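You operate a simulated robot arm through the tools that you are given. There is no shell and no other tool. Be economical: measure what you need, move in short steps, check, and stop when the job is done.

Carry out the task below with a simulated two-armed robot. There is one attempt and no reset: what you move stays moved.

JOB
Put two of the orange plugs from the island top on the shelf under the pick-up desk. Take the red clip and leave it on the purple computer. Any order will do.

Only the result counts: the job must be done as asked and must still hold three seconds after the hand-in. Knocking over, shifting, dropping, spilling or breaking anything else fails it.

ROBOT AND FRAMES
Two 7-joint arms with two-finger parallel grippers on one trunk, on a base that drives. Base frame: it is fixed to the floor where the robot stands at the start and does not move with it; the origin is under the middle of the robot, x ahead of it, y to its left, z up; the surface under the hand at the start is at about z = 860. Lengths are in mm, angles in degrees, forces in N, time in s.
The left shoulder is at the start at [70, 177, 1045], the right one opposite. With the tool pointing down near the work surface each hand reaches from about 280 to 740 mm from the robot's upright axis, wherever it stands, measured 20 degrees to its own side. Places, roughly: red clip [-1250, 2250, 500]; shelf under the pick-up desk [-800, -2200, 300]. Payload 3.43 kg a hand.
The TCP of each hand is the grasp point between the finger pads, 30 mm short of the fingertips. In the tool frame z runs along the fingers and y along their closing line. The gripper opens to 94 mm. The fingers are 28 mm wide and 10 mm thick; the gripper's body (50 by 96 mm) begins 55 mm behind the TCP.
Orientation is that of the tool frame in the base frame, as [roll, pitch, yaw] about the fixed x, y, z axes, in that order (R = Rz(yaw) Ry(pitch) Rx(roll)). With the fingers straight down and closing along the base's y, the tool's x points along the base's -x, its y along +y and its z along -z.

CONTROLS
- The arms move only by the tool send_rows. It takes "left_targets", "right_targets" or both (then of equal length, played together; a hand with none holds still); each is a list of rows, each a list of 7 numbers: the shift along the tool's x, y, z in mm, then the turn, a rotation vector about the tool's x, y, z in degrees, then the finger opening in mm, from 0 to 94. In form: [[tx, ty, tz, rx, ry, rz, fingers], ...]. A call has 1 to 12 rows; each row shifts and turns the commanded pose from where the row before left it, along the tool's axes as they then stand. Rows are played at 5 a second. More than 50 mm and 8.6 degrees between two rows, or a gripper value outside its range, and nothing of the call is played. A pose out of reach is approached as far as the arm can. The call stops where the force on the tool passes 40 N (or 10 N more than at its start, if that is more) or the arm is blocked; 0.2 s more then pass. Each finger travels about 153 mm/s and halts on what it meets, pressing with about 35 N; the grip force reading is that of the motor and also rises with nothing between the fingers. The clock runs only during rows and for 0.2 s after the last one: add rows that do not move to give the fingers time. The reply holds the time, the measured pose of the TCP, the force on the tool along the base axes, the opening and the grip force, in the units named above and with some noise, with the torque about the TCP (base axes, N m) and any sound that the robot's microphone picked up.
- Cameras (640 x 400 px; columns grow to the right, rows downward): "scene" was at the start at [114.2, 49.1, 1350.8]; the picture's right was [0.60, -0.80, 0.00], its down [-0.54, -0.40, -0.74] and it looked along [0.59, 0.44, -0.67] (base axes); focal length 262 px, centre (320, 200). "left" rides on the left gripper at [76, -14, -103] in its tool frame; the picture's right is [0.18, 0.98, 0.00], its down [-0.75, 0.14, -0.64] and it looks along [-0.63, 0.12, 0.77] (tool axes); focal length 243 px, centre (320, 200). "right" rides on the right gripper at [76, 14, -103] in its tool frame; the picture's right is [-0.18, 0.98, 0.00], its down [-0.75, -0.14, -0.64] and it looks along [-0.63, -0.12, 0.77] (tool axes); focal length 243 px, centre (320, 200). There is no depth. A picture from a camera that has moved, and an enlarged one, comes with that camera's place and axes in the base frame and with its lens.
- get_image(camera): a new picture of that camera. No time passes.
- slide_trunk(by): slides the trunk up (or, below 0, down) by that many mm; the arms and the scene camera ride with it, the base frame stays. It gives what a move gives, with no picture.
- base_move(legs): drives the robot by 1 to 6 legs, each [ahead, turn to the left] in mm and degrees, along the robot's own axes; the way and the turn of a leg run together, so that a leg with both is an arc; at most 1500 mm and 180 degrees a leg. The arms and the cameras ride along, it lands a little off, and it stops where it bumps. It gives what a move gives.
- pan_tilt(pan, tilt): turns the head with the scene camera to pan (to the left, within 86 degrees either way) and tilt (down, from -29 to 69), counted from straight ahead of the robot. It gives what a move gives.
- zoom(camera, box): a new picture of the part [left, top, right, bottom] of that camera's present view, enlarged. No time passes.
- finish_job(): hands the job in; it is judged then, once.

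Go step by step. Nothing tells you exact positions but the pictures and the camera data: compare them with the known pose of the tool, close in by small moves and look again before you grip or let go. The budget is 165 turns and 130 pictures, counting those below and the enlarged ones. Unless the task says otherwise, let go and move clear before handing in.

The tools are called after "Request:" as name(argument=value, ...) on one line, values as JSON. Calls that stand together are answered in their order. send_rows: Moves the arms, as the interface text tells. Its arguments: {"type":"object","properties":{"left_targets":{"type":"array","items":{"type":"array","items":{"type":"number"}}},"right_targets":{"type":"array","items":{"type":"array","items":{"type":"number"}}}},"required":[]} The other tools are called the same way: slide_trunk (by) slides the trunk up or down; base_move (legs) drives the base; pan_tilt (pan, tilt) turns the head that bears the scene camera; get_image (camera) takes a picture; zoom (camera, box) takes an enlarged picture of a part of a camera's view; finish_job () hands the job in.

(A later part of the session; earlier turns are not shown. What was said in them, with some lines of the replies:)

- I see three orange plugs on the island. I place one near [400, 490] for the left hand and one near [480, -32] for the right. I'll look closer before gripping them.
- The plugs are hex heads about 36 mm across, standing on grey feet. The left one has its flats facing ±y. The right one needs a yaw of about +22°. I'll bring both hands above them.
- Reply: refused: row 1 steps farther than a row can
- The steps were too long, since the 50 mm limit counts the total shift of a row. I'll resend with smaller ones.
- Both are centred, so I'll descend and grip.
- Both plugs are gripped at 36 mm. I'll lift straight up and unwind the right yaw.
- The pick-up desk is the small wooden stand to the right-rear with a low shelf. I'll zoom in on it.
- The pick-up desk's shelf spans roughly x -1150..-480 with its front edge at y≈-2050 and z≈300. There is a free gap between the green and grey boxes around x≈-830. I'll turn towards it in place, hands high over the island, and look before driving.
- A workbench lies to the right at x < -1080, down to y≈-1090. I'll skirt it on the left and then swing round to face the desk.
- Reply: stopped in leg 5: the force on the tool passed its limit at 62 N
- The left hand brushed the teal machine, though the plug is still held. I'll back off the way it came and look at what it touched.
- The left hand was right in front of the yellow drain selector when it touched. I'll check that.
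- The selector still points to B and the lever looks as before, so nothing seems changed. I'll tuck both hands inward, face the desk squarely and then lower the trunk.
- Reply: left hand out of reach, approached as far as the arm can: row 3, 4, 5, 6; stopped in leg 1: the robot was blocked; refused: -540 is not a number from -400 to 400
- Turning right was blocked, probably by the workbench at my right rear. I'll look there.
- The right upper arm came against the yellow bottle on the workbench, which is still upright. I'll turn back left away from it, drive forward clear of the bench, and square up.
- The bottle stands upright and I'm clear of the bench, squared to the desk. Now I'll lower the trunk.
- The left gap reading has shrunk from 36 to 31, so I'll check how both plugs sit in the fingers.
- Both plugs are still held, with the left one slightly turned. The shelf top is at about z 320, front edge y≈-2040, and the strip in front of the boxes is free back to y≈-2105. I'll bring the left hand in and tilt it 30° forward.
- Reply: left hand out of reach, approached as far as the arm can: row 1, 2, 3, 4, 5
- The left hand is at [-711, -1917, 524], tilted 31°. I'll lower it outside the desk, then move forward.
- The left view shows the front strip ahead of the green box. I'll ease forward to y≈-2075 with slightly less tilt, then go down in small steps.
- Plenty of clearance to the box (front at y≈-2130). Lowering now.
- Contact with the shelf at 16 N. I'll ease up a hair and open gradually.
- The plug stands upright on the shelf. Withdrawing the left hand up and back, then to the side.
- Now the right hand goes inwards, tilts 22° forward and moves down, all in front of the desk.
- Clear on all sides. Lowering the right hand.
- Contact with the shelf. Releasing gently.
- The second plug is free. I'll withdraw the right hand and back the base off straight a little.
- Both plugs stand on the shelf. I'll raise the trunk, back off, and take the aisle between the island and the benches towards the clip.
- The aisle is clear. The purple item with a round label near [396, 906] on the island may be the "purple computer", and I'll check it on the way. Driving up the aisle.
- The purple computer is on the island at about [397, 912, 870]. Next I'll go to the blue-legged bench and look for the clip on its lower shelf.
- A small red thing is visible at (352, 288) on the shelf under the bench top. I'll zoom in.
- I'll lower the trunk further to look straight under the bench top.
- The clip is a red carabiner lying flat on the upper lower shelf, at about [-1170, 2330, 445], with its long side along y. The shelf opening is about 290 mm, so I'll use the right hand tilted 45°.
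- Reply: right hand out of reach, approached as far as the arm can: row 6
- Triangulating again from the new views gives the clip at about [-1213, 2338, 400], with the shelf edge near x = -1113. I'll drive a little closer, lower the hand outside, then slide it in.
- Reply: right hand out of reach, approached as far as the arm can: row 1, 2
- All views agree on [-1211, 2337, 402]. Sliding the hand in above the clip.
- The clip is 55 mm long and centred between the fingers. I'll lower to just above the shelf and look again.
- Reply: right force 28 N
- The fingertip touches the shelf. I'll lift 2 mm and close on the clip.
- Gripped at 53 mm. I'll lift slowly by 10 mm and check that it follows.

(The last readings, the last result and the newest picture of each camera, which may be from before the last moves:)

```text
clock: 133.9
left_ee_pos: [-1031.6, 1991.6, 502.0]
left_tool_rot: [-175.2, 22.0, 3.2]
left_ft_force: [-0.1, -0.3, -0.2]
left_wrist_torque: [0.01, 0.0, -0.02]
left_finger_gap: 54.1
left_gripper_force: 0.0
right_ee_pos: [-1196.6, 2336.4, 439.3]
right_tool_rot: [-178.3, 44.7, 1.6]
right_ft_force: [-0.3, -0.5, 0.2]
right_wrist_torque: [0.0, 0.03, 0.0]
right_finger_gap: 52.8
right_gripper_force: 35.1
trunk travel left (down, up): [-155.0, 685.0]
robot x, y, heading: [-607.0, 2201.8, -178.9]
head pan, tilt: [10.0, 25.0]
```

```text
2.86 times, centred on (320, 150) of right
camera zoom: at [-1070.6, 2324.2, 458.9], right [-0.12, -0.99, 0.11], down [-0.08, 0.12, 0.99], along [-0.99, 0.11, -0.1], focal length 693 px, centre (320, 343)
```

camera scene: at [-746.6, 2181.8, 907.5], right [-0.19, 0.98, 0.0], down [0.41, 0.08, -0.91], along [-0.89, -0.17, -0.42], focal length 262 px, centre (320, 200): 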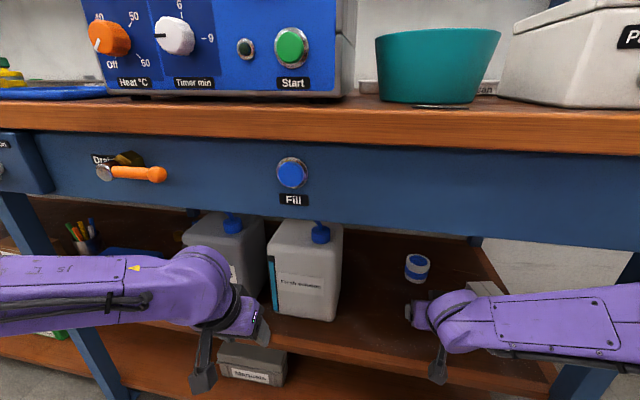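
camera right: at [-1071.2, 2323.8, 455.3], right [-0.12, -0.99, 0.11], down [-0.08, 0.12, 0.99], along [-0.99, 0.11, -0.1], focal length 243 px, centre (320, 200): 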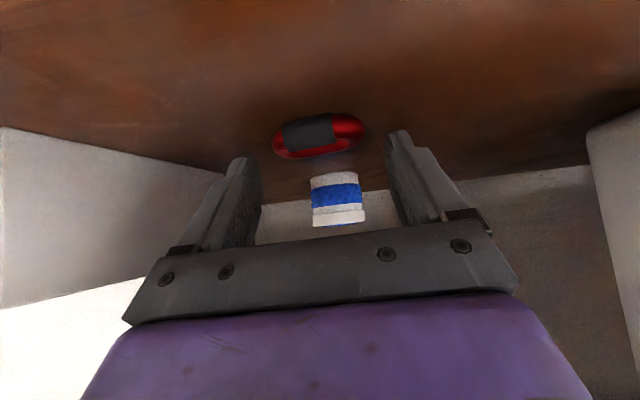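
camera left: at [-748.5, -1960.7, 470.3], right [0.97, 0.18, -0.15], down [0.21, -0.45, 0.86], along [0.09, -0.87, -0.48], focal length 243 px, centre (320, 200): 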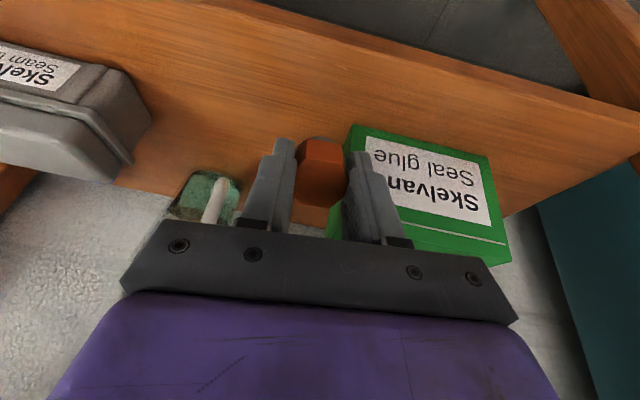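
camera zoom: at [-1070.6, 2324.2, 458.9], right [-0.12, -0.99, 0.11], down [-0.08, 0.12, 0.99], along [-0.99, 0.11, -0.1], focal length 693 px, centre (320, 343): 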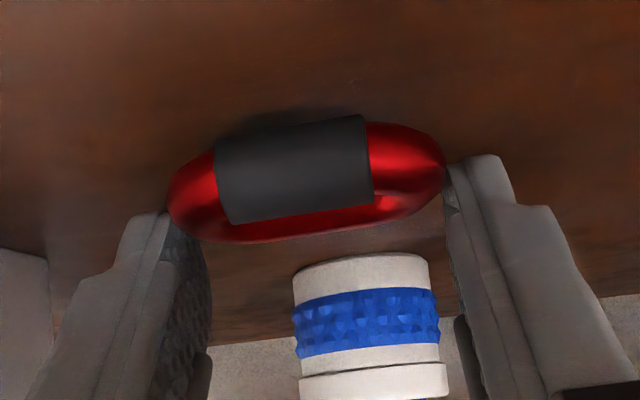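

It follows the hand. I'll rise a little more and back the base straight out.

Request:
send_rows(right_targets=[[-5, 0, -5, 0, 0, 0, 20], [-5, 0, -5, 0, 0, 0, 20], [0, 0, 0, 0, 0, 0, 20]])

Request:
base_move(legs=[[-250, 0]])

Request:
get_image(camera="right")

Request:
get_image(camera="scene")

```text
clock: 134.7
left_ee_pos: [-1032.5, 1991.8, 502.8]
left_tool_rot: [-175.0, 22.0, 3.2]
left_ft_force: [-0.1, -0.6, 0.8]
left_wrist_torque: [0.01, 0.01, 0.0]
left_finger_gap: 53.8
left_gripper_force: 0.1
right_ee_pos: [-1196.5, 2336.4, 456.0]
right_tool_rot: [-178.3, 44.8, 1.6]
right_ft_force: [0.5, -0.1, 0.0]
right_wrist_torque: [-0.03, 0.0, 0.0]
right_finger_gap: 52.8
right_gripper_force: 34.9
trunk travel left (down, up): [-155.0, 685.0]
robot x, y, heading: [-605.1, 2203.0, -179.2]
head pan, tilt: [10.0, 25.0]
```

```text
clock: 136.5
left_ee_pos: [-780.7, 1996.4, 502.4]
left_tool_rot: [-175.1, 22.1, 3.3]
left_ft_force: [0.5, -0.5, 0.4]
left_wrist_torque: [-0.01, 0.0, 0.0]
left_finger_gap: 53.9
left_gripper_force: 0.0
right_ee_pos: [-947.1, 2339.7, 454.8]
right_tool_rot: [-178.4, 44.8, 1.7]
right_ft_force: [-1.0, -0.5, 0.5]
right_wrist_torque: [0.02, 0.0, 0.01]
right_finger_gap: 52.7
right_gripper_force: 34.8
trunk travel left (down, up): [-155.0, 685.0]
robot x, y, heading: [-352.8, 2205.4, -178.6]
head pan, tilt: [10.0, 25.0]
```

```text
70 pictures are left
camera right: at [-821.2, 2327.6, 473.2], right [-0.12, -0.99, 0.11], down [-0.08, 0.12, 0.99], along [-0.99, 0.11, -0.1], focal length 243 px, centre (320, 200)
```

right: 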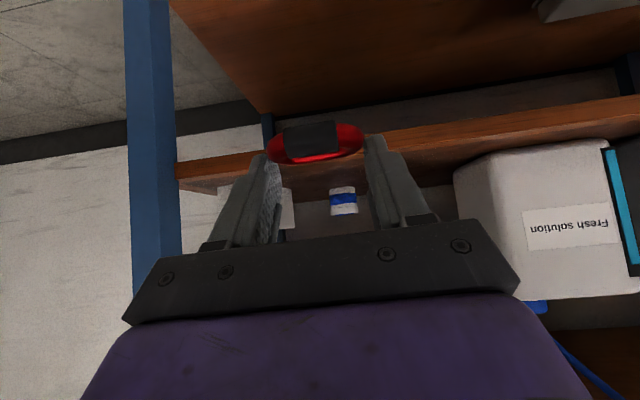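

```text
69 pictures are left
camera scene: at [-495.9, 2186.2, 907.6], right [-0.19, 0.98, 0.0], down [0.41, 0.08, -0.91], along [-0.89, -0.17, -0.42], focal length 262 px, centre (320, 200)
```

scene: 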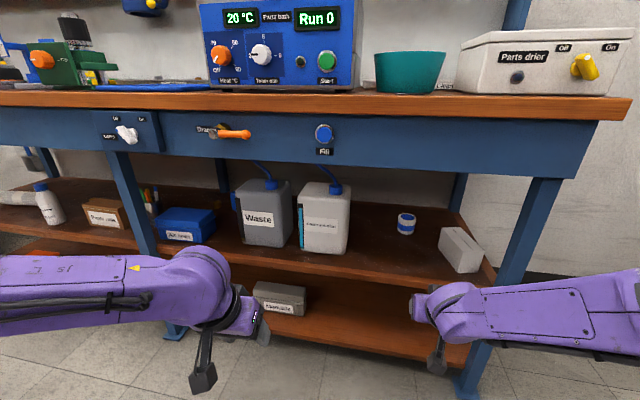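

The clip is out and secure. Raising the trunk and driving round to the purple computer on the island.

Request:
slide_trunk(by=350)

Request:
slide_trunk(by=260)

Request:
base_move(legs=[[0, 90], [1150, 0], [0, 90]])

Request:
pan_tilt(pan=-10, tilt=40)

Request:
get_image(camera="scene")

```text
clock: 139.9
left_ee_pos: [-781.4, 1996.0, 852.2]
left_tool_rot: [-175.1, 22.1, 3.2]
left_ft_force: [-0.2, -0.4, 0.7]
left_wrist_torque: [0.0, 0.0, 0.0]
left_finger_gap: 54.3
left_gripper_force: 0.1
right_ee_pos: [-947.4, 2340.3, 803.1]
right_tool_rot: [-178.4, 44.7, 1.7]
right_ft_force: [0.1, 0.0, -0.4]
right_wrist_torque: [0.01, 0.0, 0.01]
right_finger_gap: 52.7
right_gripper_force: 34.9
trunk travel left (down, up): [-505.0, 335.0]
robot x, y, heading: [-351.4, 2207.8, -178.9]
head pan, tilt: [10.0, 25.0]
```

```text
clock: 142.6
left_ee_pos: [-780.6, 1994.9, 1111.6]
left_tool_rot: [-175.1, 22.1, 3.3]
left_ft_force: [0.0, 0.1, -0.4]
left_wrist_torque: [0.03, -0.04, 0.01]
left_finger_gap: 54.1
left_gripper_force: 0.1
right_ee_pos: [-946.9, 2339.7, 1064.2]
right_tool_rot: [-178.4, 44.8, 1.7]
right_ft_force: [-0.2, 0.0, -0.5]
right_wrist_torque: [0.01, 0.01, 0.04]
right_finger_gap: 52.6
right_gripper_force: 34.9
trunk travel left (down, up): [-765.0, 75.0]
robot x, y, heading: [-350.1, 2208.8, -178.7]
head pan, tilt: [10.0, 25.0]
```

```text
clock: 156.2
left_ee_pos: [140.7, 1276.5, 1111.6]
left_tool_rot: [-175.0, 22.1, -175.5]
left_ft_force: [1.6, 0.2, 0.3]
left_wrist_torque: [0.03, -0.01, 0.0]
left_finger_gap: 54.0
left_gripper_force: 0.0
right_ee_pos: [314.0, 935.7, 1063.6]
right_tool_rot: [-178.5, 44.8, -177.0]
right_ft_force: [0.2, 0.0, -0.1]
right_wrist_torque: [-0.02, 0.03, -0.02]
right_finger_gap: 52.7
right_gripper_force: 34.8
trunk travel left (down, up): [-765.0, 75.0]
robot x, y, heading: [-285.9, 1055.7, 2.5]
head pan, tilt: [10.0, 25.0]
```

```text
clock: 157.0
left_ee_pos: [138.8, 1276.1, 1112.1]
left_tool_rot: [-175.1, 22.1, -175.4]
left_ft_force: [-0.1, 0.0, -0.9]
left_wrist_torque: [0.04, -0.01, 0.0]
left_finger_gap: 53.6
left_gripper_force: 0.0
right_ee_pos: [314.2, 936.5, 1064.0]
right_tool_rot: [-178.4, 44.9, -177.0]
right_ft_force: [0.7, -0.2, -0.1]
right_wrist_torque: [0.0, 0.0, 0.0]
right_finger_gap: 52.7
right_gripper_force: 35.2
trunk travel left (down, up): [-765.0, 75.0]
robot x, y, heading: [-282.3, 1055.5, 2.5]
head pan, tilt: [-10.0, 40.0]
```

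```text
68 pictures are left
camera scene: at [-151.3, 1046.0, 1494.3], right [-0.13, -0.99, 0.0], down [-0.64, 0.08, -0.77], along [0.76, -0.1, -0.64], focal length 262 px, centre (320, 200)
```

scene: 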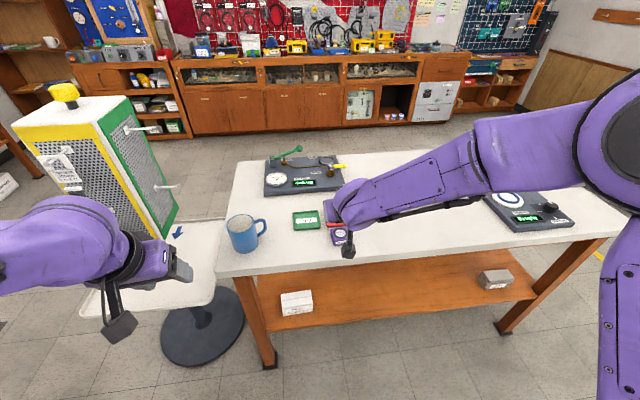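

The purple computer is right in front, next to the red and green cards. I'll take a close look at it.

Request:
zoom(camera="scene", box=[280, 190, 400, 270])

Request:
get_image(camera="right")

```text
5.00 times, centred on (340, 230) of scene
camera zoom: at [-151.3, 1046.0, 1494.3], right [-0.13, -0.99, 0.0], down [-0.64, 0.08, -0.77], along [0.76, -0.1, -0.64], focal length 1308 px, centre (220, 50)
```

zoom: 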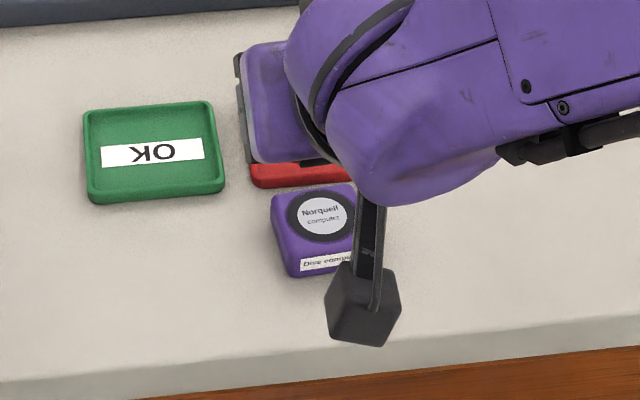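

```text
66 pictures are left
camera right: at [187.3, 947.3, 1083.3], right [0.1, 0.99, 0.11], down [0.09, -0.12, 0.99], along [0.99, -0.09, -0.1], focal length 243 px, centre (320, 200)
```

right: 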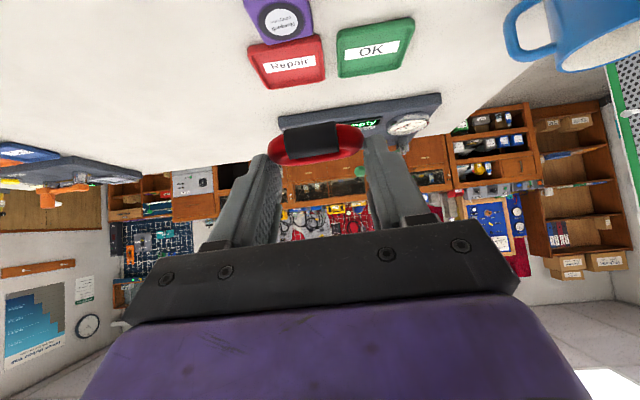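

It reads "Norquell computer / Dive computer", about 70 mm wide, centred at roughly [400, 911] with its top near z≈885. I'll move the clip above it.

Request:
send_rows(right_targets=[[3.6, -7.1, 28, 0, 0, 0, 20], [3.6, -7.1, 28, 0, 0, 0, 20], [3.6, -7.1, 28, 0, 0, 0, 20], [3.6, -7.1, 27, 0, 0, 0, 20], [0, 0, 0, 0, 0, 0, 20]])

Request:
get_image(camera="right")

Request:
get_image(camera="left")

Request:
zoom(camera="scene", box=[280, 190, 400, 270])

```text
clock: 158.2
left_ee_pos: [139.2, 1275.4, 1111.9]
left_tool_rot: [-175.2, 22.2, -175.4]
left_ft_force: [-0.5, 0.2, 0.5]
left_wrist_torque: [0.0, -0.05, 0.04]
left_finger_gap: 53.9
left_gripper_force: 0.1
right_ee_pos: [381.7, 908.7, 977.4]
right_tool_rot: [-178.5, 44.7, -176.9]
right_ft_force: [0.2, 0.4, 0.8]
right_wrist_torque: [-0.01, -0.01, 0.0]
right_finger_gap: 52.9
right_gripper_force: 34.5
trunk travel left (down, up): [-765.0, 75.0]
robot x, y, heading: [-284.7, 1053.8, 2.6]
head pan, tilt: [-10.0, 40.0]
```

```text
65 pictures are left
camera right: at [255.2, 920.0, 996.3], right [0.1, 0.99, 0.11], down [0.09, -0.12, 0.99], along [0.99, -0.09, -0.1], focal length 243 px, centre (320, 200)
```

right: 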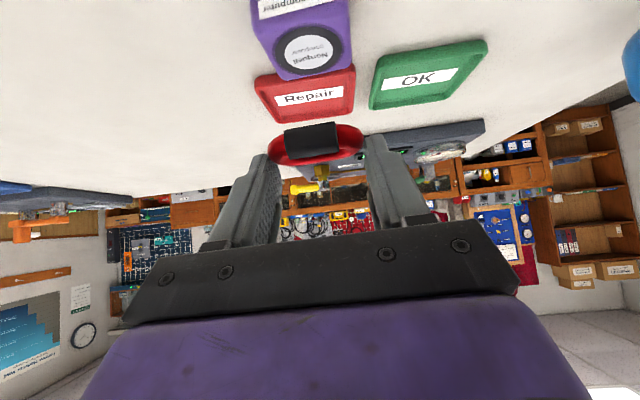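

```text
64 pictures are left
camera left: at [29.0, 1262.0, 1178.8], right [-0.22, 0.96, -0.15], down [0.44, 0.23, 0.87], along [0.87, 0.12, -0.48], focal length 243 px, centre (320, 200)
```

left: 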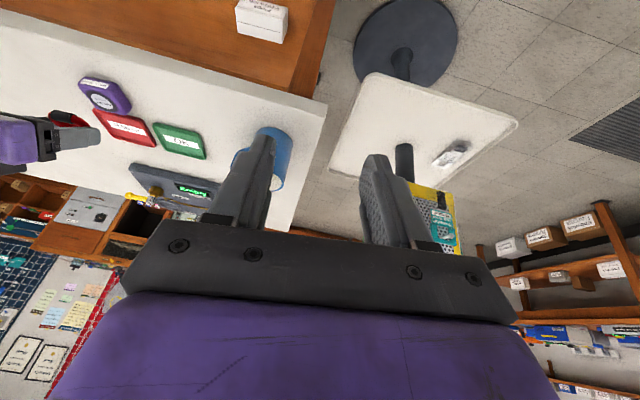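

```text
5.00 times, centred on (340, 230) of scene
camera zoom: at [-152.1, 1046.1, 1494.3], right [-0.13, -0.99, 0.0], down [-0.64, 0.08, -0.77], along [0.76, -0.1, -0.64], focal length 1308 px, centre (220, 50)
```

zoom: 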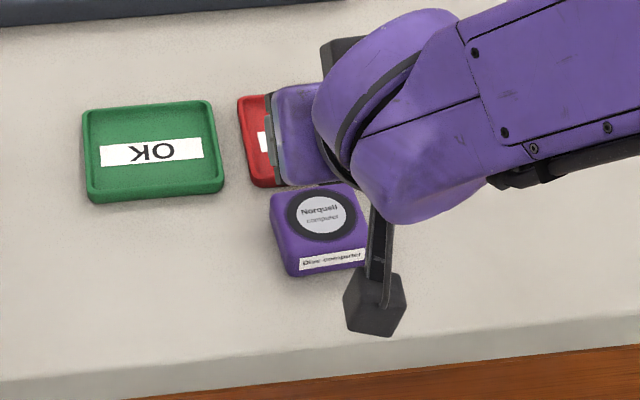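

The clip is at [398, 909, 947], right over the computer's top. I'll descend in steps.

Request:
send_rows(right_targets=[[10, 0.5, 10, 0, 0, 0, 20], [10, 0.5, 10, 0, 0, 0, 20], [8, 0, 8, 0, 0, 0, 20], [0, 0, 0, 0, 0, 0, 20]])

Request:
get_image(camera="right")

Request:
zoom(camera="left", box=[0, 40, 200, 180])

```text
clock: 159.2
left_ee_pos: [139.6, 1276.3, 1113.3]
left_tool_rot: [-175.1, 22.0, -175.3]
left_ft_force: [0.4, 0.7, 0.3]
left_wrist_torque: [-0.01, 0.03, 0.02]
left_finger_gap: 53.8
left_gripper_force: 0.1
right_ee_pos: [383.7, 909.3, 937.3]
right_tool_rot: [-178.3, 44.8, -176.9]
right_ft_force: [-0.5, 0.3, 0.2]
right_wrist_torque: [0.01, -0.02, -0.02]
right_finger_gap: 52.9
right_gripper_force: 34.5
trunk travel left (down, up): [-765.0, 75.0]
robot x, y, heading: [-283.0, 1059.9, 2.2]
head pan, tilt: [-10.0, 40.0]
```

```text
62 pictures are left
camera right: at [256.2, 920.8, 956.1], right [0.1, 0.99, 0.11], down [0.09, -0.12, 0.99], along [0.99, -0.09, -0.1], focal length 243 px, centre (320, 200)
```

right: 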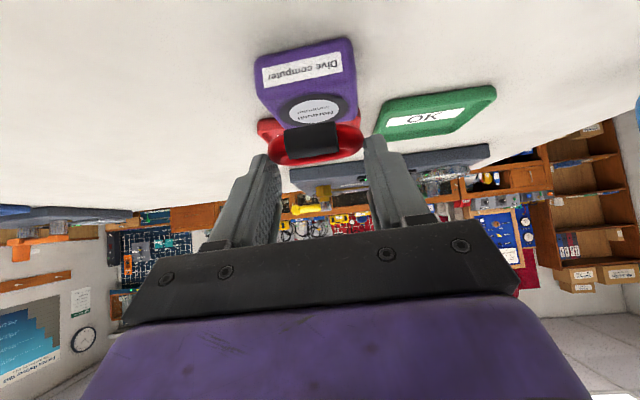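

```text
2.86 times, centred on (100, 110) of left
camera zoom: at [29.7, 1261.8, 1178.6], right [-0.22, 0.96, -0.15], down [0.44, 0.23, 0.87], along [0.87, 0.12, -0.48], focal length 693 px, centre (949, 457)
```

zoom: 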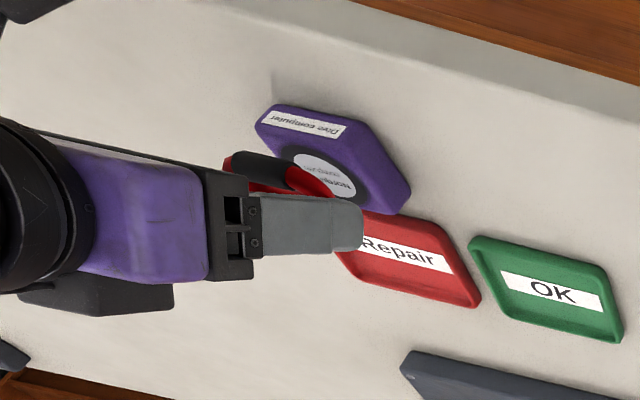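

Request:
send_rows(right_targets=[[4, 0, 4, 0, 0, 0, 20], [2, 0, 2, 0, 0, 0, 20], [1.5, 0, 1.5, 0, 0, 0, 20], [0, 0, 0, 0, 0, 0, 20]])

Request:
get_image(camera="right")

```text
clock: 160.2
left_ee_pos: [139.0, 1276.4, 1112.9]
left_tool_rot: [-175.1, 22.1, -175.4]
left_ft_force: [-0.2, 0.0, -0.6]
left_wrist_torque: [-0.02, 0.01, 0.0]
left_finger_gap: 54.0
left_gripper_force: 0.1
right_ee_pos: [383.1, 909.2, 925.2]
right_tool_rot: [-178.4, 44.8, -176.9]
right_ft_force: [0.4, 1.0, 0.0]
right_wrist_torque: [-0.04, 0.01, -0.02]
right_finger_gap: 52.8
right_gripper_force: 35.5
trunk travel left (down, up): [-765.0, 75.0]
robot x, y, heading: [-283.6, 1051.9, 2.8]
head pan, tilt: [-10.0, 40.0]
```

```text
60 pictures are left
camera right: at [255.4, 919.5, 944.6], right [0.1, 0.99, 0.11], down [0.09, -0.12, 0.99], along [0.99, -0.09, -0.1], focal length 243 px, centre (320, 200)
```

right: 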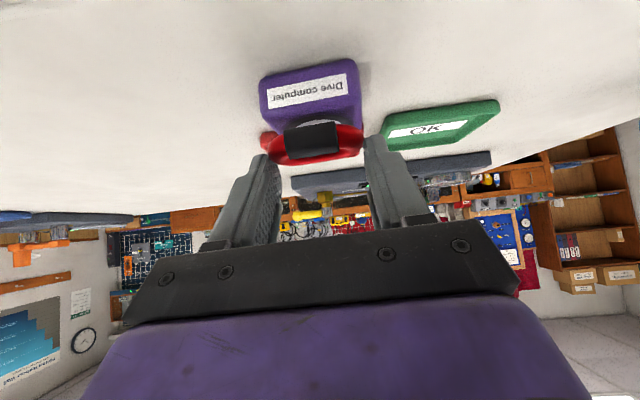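

Request:
send_rows(right_targets=[[1.5, 0, 1.5, 0, 0, 0, 20], [1.5, 0, 1.5, 0, 0, 0, 20], [0, 0, 0, 0, 0, 0, 20]])

```text
clock: 161.0
left_ee_pos: [140.0, 1276.9, 1112.4]
left_tool_rot: [-175.1, 22.0, -175.5]
left_ft_force: [0.3, 0.4, -0.1]
left_wrist_torque: [-0.01, 0.0, 0.03]
left_finger_gap: 53.8
left_gripper_force: 0.0
right_ee_pos: [381.6, 908.8, 922.4]
right_tool_rot: [-178.5, 44.8, -177.0]
right_ft_force: [0.8, -0.2, -0.9]
right_wrist_torque: [-0.02, 0.0, -0.01]
right_finger_gap: 52.8
right_gripper_force: 35.4
trunk travel left (down, up): [-765.0, 75.0]
robot x, y, heading: [-283.6, 1056.4, 2.7]
head pan, tilt: [-10.0, 40.0]
```

Request:
send_rows(right_targets=[[1, 0, 1, 0, 0, 0, 20], [1, 0, 1, 0, 0, 0, 20], [0, 0, 0, 0, 0, 0, 20]])

Request:
zoom(camera="right", box=[220, 50, 420, 190])

Request:
zoom(camera="left", box=[40, 60, 160, 150])

```text
clock: 161.8
left_ee_pos: [140.2, 1275.8, 1111.3]
left_tool_rot: [-175.1, 22.2, -175.4]
left_ft_force: [-0.5, -0.6, 0.5]
left_wrist_torque: [-0.01, 0.0, -0.02]
left_finger_gap: 54.1
left_gripper_force: 0.1
right_ee_pos: [382.8, 908.3, 918.6]
right_tool_rot: [-178.5, 44.9, -177.0]
right_ft_force: [0.0, 1.1, -0.4]
right_wrist_torque: [0.0, 0.02, -0.02]
right_finger_gap: 52.7
right_gripper_force: 35.2
trunk travel left (down, up): [-765.0, 75.0]
robot x, y, heading: [-281.4, 1055.4, 2.8]
head pan, tilt: [-10.0, 40.0]
```

```text
2.86 times, centred on (320, 120) of right
camera zoom: at [256.1, 918.9, 937.1], right [0.1, 0.99, 0.11], down [0.09, -0.12, 0.99], along [0.99, -0.09, -0.1], focal length 693 px, centre (320, 429)
```

zoom: 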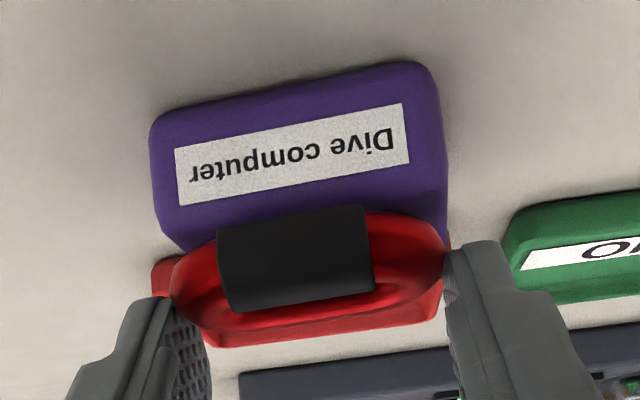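

```text
4.44 times, centred on (100, 105) of left
camera zoom: at [29.7, 1261.8, 1178.6], right [-0.22, 0.96, -0.15], down [0.44, 0.23, 0.87], along [0.87, 0.12, -0.48], focal length 1078 px, centre (1298, 622)
```

zoom: 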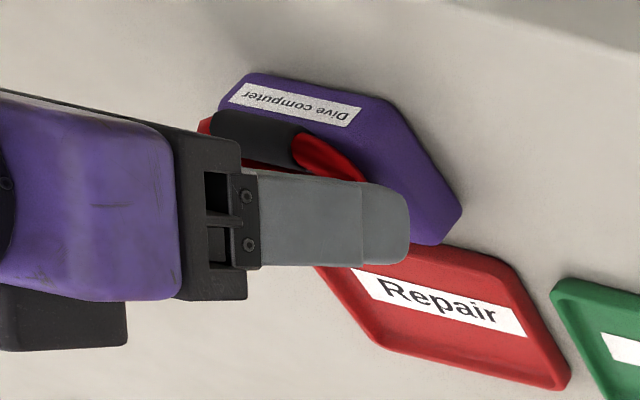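

Re-solving the computer's outline gives a top near z 875 and a span of x 376–436, so I'll shift the clip 8 mm further over it before setting it down.

Request:
send_rows(right_targets=[[-2.1, 0, -2.1, 0, 0, 0, 20], [-5.7, 0, 5.7, 0, 0, 0, 20], [2, 0, 2, 0, 0, 0, 20], [1, 0, 1, 0, 0, 0, 20], [0, 0, 0, 0, 0, 0, 20]])

Request:
zoom(camera="right", box=[220, 50, 420, 190])

```text
clock: 163.0
left_ee_pos: [139.9, 1275.9, 1112.4]
left_tool_rot: [-175.0, 22.1, -175.4]
left_ft_force: [-0.9, -0.1, 0.4]
left_wrist_torque: [0.01, 0.01, 0.0]
left_finger_gap: 53.9
left_gripper_force: 0.1
right_ee_pos: [390.9, 908.3, 917.9]
right_tool_rot: [-178.3, 44.7, -177.0]
right_ft_force: [0.1, -0.2, -0.4]
right_wrist_torque: [-0.01, 0.01, -0.01]
right_finger_gap: 52.8
right_gripper_force: 34.9
trunk travel left (down, up): [-765.0, 75.0]
robot x, y, heading: [-286.2, 1056.9, 2.3]
head pan, tilt: [-10.0, 40.0]
```

```text
2.86 times, centred on (320, 120) of right
camera zoom: at [263.6, 919.9, 937.0], right [0.1, 0.99, 0.11], down [0.09, -0.12, 0.99], along [0.99, -0.09, -0.1], focal length 693 px, centre (320, 429)
```

zoom: 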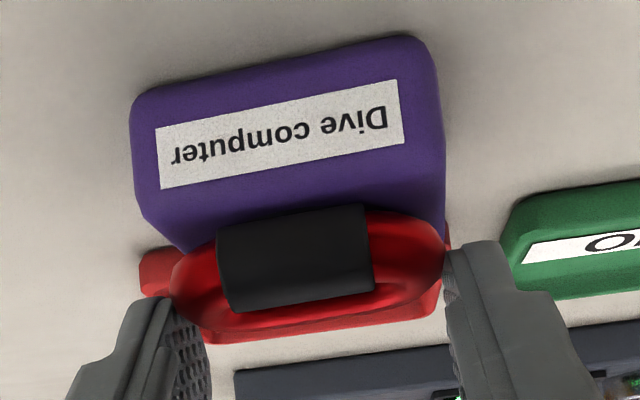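

Request:
send_rows(right_targets=[[1, -2, 1, 0, 0, 0, 20], [1, 0, 1, 0, 0, 0, 20], [0, 0, 0, 0, 0, 0, 20]])

```text
clock: 163.8
left_ee_pos: [139.0, 1276.9, 1113.0]
left_tool_rot: [-175.0, 22.2, -175.3]
left_ft_force: [-0.6, 1.0, -0.8]
left_wrist_torque: [-0.03, -0.01, -0.01]
left_finger_gap: 54.0
left_gripper_force: 0.0
right_ee_pos: [391.1, 907.1, 917.2]
right_tool_rot: [-178.4, 45.1, -177.0]
right_ft_force: [2.7, 1.9, 14.7]
right_wrist_torque: [0.41, -0.06, -0.02]
right_finger_gap: 52.6
right_gripper_force: 35.1
trunk travel left (down, up): [-765.0, 75.0]
robot x, y, heading: [-282.1, 1058.8, 2.4]
head pan, tilt: [-10.0, 40.0]
```

Contact (15 N) on the computer's top. I'll ease the pressure off and open slowly.

Request:
send_rows(right_targets=[[-0.7, 0, -0.7, 0, 0, 0, 20], [0, 0, 0, 0, 0, 0, 54], [0, 0, 0, 0, 0, 0, 57], [0, 0, 0, 0, 0, 0, 62], [0, 0, 0, 0, 0, 0, 70], [0, 0, 0, 0, 0, 0, 70]])

Request:
zoom(camera="right", box=[220, 50, 420, 190])

Request:
zoom(camera="left", box=[40, 60, 160, 150])

```text
clock: 165.2
left_ee_pos: [137.7, 1276.4, 1112.2]
left_tool_rot: [-175.1, 22.2, -175.3]
left_ft_force: [-0.1, -0.2, 0.0]
left_wrist_torque: [-0.02, 0.01, 0.0]
left_finger_gap: 54.1
left_gripper_force: 0.0
right_ee_pos: [389.0, 907.1, 917.8]
right_tool_rot: [-178.4, 44.9, -176.9]
right_ft_force: [-0.1, 0.8, 11.4]
right_wrist_torque: [0.41, -0.11, 0.07]
right_finger_gap: 70.6
right_gripper_force: 0.1
trunk travel left (down, up): [-765.0, 75.0]
robot x, y, heading: [-282.4, 1056.0, 2.8]
head pan, tilt: [-10.0, 40.0]
```

```text
2.86 times, centred on (320, 120) of right
camera zoom: at [262.1, 918.4, 935.9], right [0.1, 0.99, 0.11], down [0.09, -0.12, 0.99], along [0.99, -0.09, -0.1], focal length 693 px, centre (320, 429)
```

zoom: 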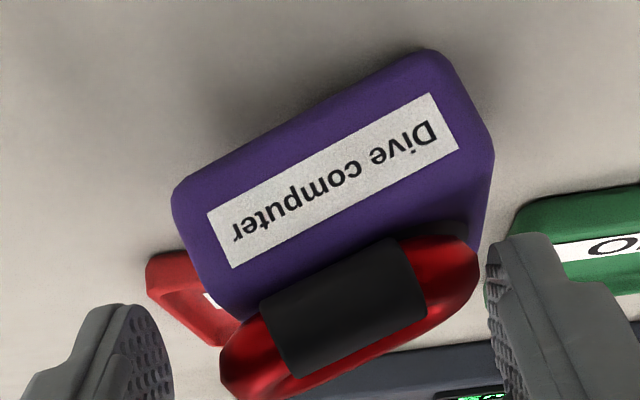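

```text
4.44 times, centred on (100, 105) of left
camera zoom: at [27.7, 1262.2, 1179.1], right [-0.22, 0.96, -0.15], down [0.44, 0.23, 0.87], along [0.87, 0.12, -0.48], focal length 1078 px, centre (1298, 622)
```

zoom: 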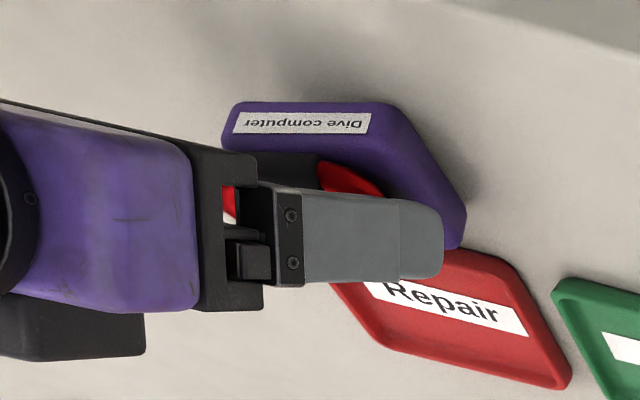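

The opening finger dragged on the computer and turned it a bit. I'll lift straight up gently and look.

Request:
send_rows(right_targets=[[-2, 0, -2, 0, 0, 0, 70], [-3, 0, -3, 0, 0, 0, 70], [0, 0, 0, 0, 0, 0, 70]])

Request:
get_image(camera="right")

Request:
zoom(camera="left", box=[40, 60, 160, 150])

```text
clock: 166.0
left_ee_pos: [138.7, 1276.6, 1112.3]
left_tool_rot: [-175.0, 22.2, -175.4]
left_ft_force: [0.0, 0.4, -0.3]
left_wrist_torque: [-0.03, 0.01, 0.03]
left_finger_gap: 54.1
left_gripper_force: 0.0
right_ee_pos: [390.0, 906.9, 921.2]
right_tool_rot: [-178.4, 44.7, -177.0]
right_ft_force: [-0.2, 0.6, -0.3]
right_wrist_torque: [-0.04, 0.03, -0.01]
right_finger_gap: 70.1
right_gripper_force: 0.2
trunk travel left (down, up): [-765.0, 75.0]
robot x, y, heading: [-286.8, 1055.7, 2.8]
head pan, tilt: [-10.0, 40.0]
```

```text
54 pictures are left
camera right: at [262.8, 917.9, 941.7], right [0.1, 0.99, 0.11], down [0.09, -0.12, 0.99], along [0.99, -0.09, -0.1], focal length 243 px, centre (320, 200)
```

right: 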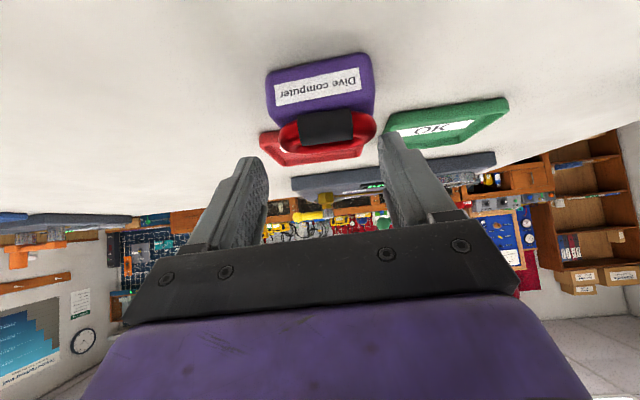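

```text
4.44 times, centred on (100, 105) of left
camera zoom: at [29.5, 1261.8, 1178.6], right [-0.22, 0.96, -0.15], down [0.44, 0.23, 0.87], along [0.87, 0.12, -0.48], focal length 1078 px, centre (1298, 622)
```

zoom: 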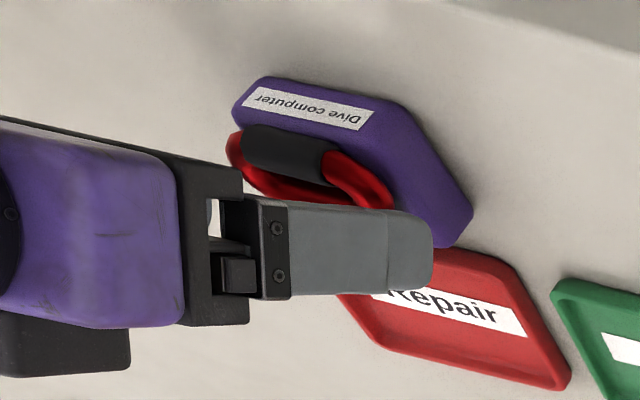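

The computer settled flat again with the clip on it. I'll withdraw straight up and back.

Request:
send_rows(right_targets=[[-6, 0, -6, 0, 0, 0, 74], [-12, 0, -12, 0, 0, 0, 74], [-25, 0, -25, 0, 0, 0, 74], [-25, 0, -25, 0, 0, 0, 74], [0, 0, -45, 0, 0, 0, 74], [0, 0, -45, 0, 0, 0, 74], [0, -40, 0, 0, 0, 0, 74], [0, -40, 0, 0, 0, 0, 74]])

Request:
zoom(camera="scene", box=[280, 190, 400, 270])

Request:
zoom(camera="left", box=[40, 60, 160, 150])

Request:
get_image(camera="right")

```text
clock: 167.8
left_ee_pos: [140.0, 1274.8, 1112.7]
left_tool_rot: [-175.1, 22.1, -175.4]
left_ft_force: [0.3, -0.3, -1.0]
left_wrist_torque: [0.0, 0.05, -0.01]
left_finger_gap: 54.1
left_gripper_force: 0.1
right_ee_pos: [332.2, 825.1, 1082.9]
right_tool_rot: [-178.6, 44.8, -177.0]
right_ft_force: [0.1, -0.5, 0.3]
right_wrist_torque: [0.0, -0.01, 0.03]
right_finger_gap: 73.8
right_gripper_force: 0.0
trunk travel left (down, up): [-765.0, 75.0]
robot x, y, heading: [-282.6, 1057.4, 2.6]
head pan, tilt: [-10.0, 40.0]
```

```text
5.00 times, centred on (340, 230) of scene
camera zoom: at [-151.3, 1043.0, 1494.2], right [-0.13, -0.99, 0.0], down [-0.64, 0.09, -0.77], along [0.76, -0.1, -0.64], focal length 1308 px, centre (220, 50)
```

zoom: 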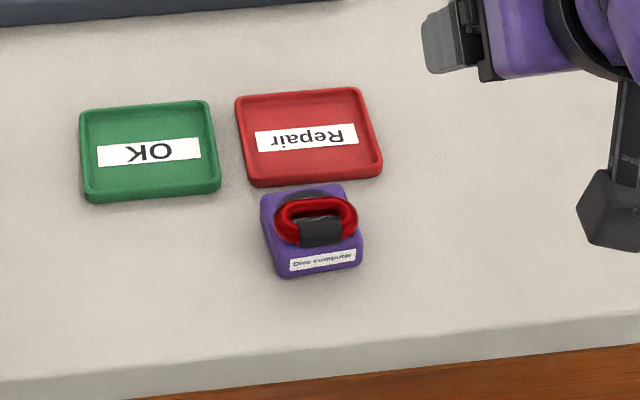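

```text
4.44 times, centred on (100, 105) of left
camera zoom: at [29.7, 1259.6, 1179.0], right [-0.22, 0.97, -0.15], down [0.44, 0.23, 0.87], along [0.87, 0.12, -0.48], focal length 1078 px, centre (1298, 622)
```

zoom: 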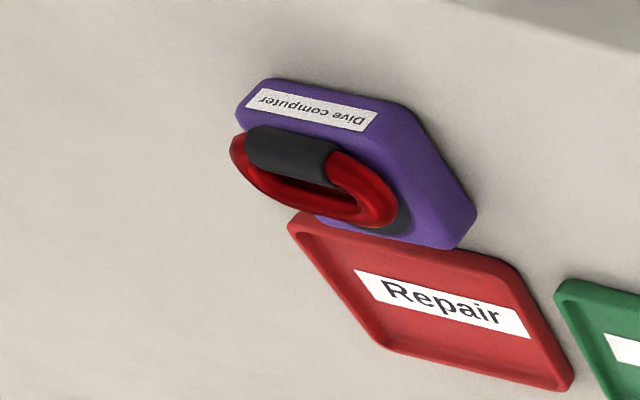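

```text
50 pictures are left
camera right: at [204.1, 836.4, 1103.0], right [0.1, 0.99, 0.11], down [0.09, -0.12, 0.99], along [0.99, -0.09, -0.1], focal length 243 px, centre (320, 200)
```

right: 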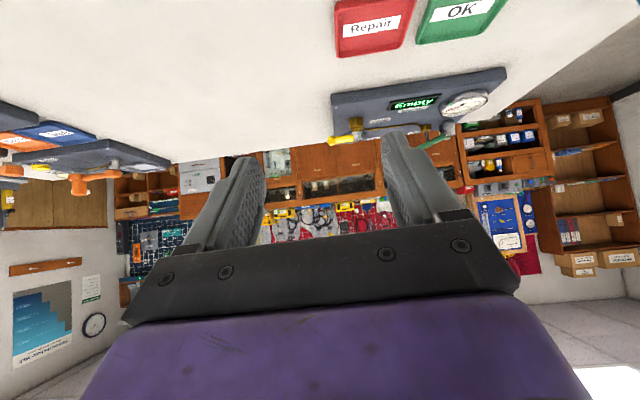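

The red clip lies flat on the purple dive computer, both plugs stand on the pick-up desk's shelf, and both hands are clear. I'm handing in.

Request:
finish_job()

```text
The job is handed in.
```

I handed the job in: two orange plugs stand on the shelf under the pick-up desk, and the red clip lies flat on the purple dive computer.

Three contacts along the way could count against it:
- **Dive computer:** it tipped briefly and ended up a few millimetres from where it was when I let go of the clip. I did not move it back.
- **Teal machine:** my left hand bumped its front panel. The yellow selector next to it still points to B, which is where I believe it was before.
- **Yellow bottle on the workbench:** my right arm came right up to it when a turn was blocked. It stayed upright, but I can't rule out that it moved slightly.
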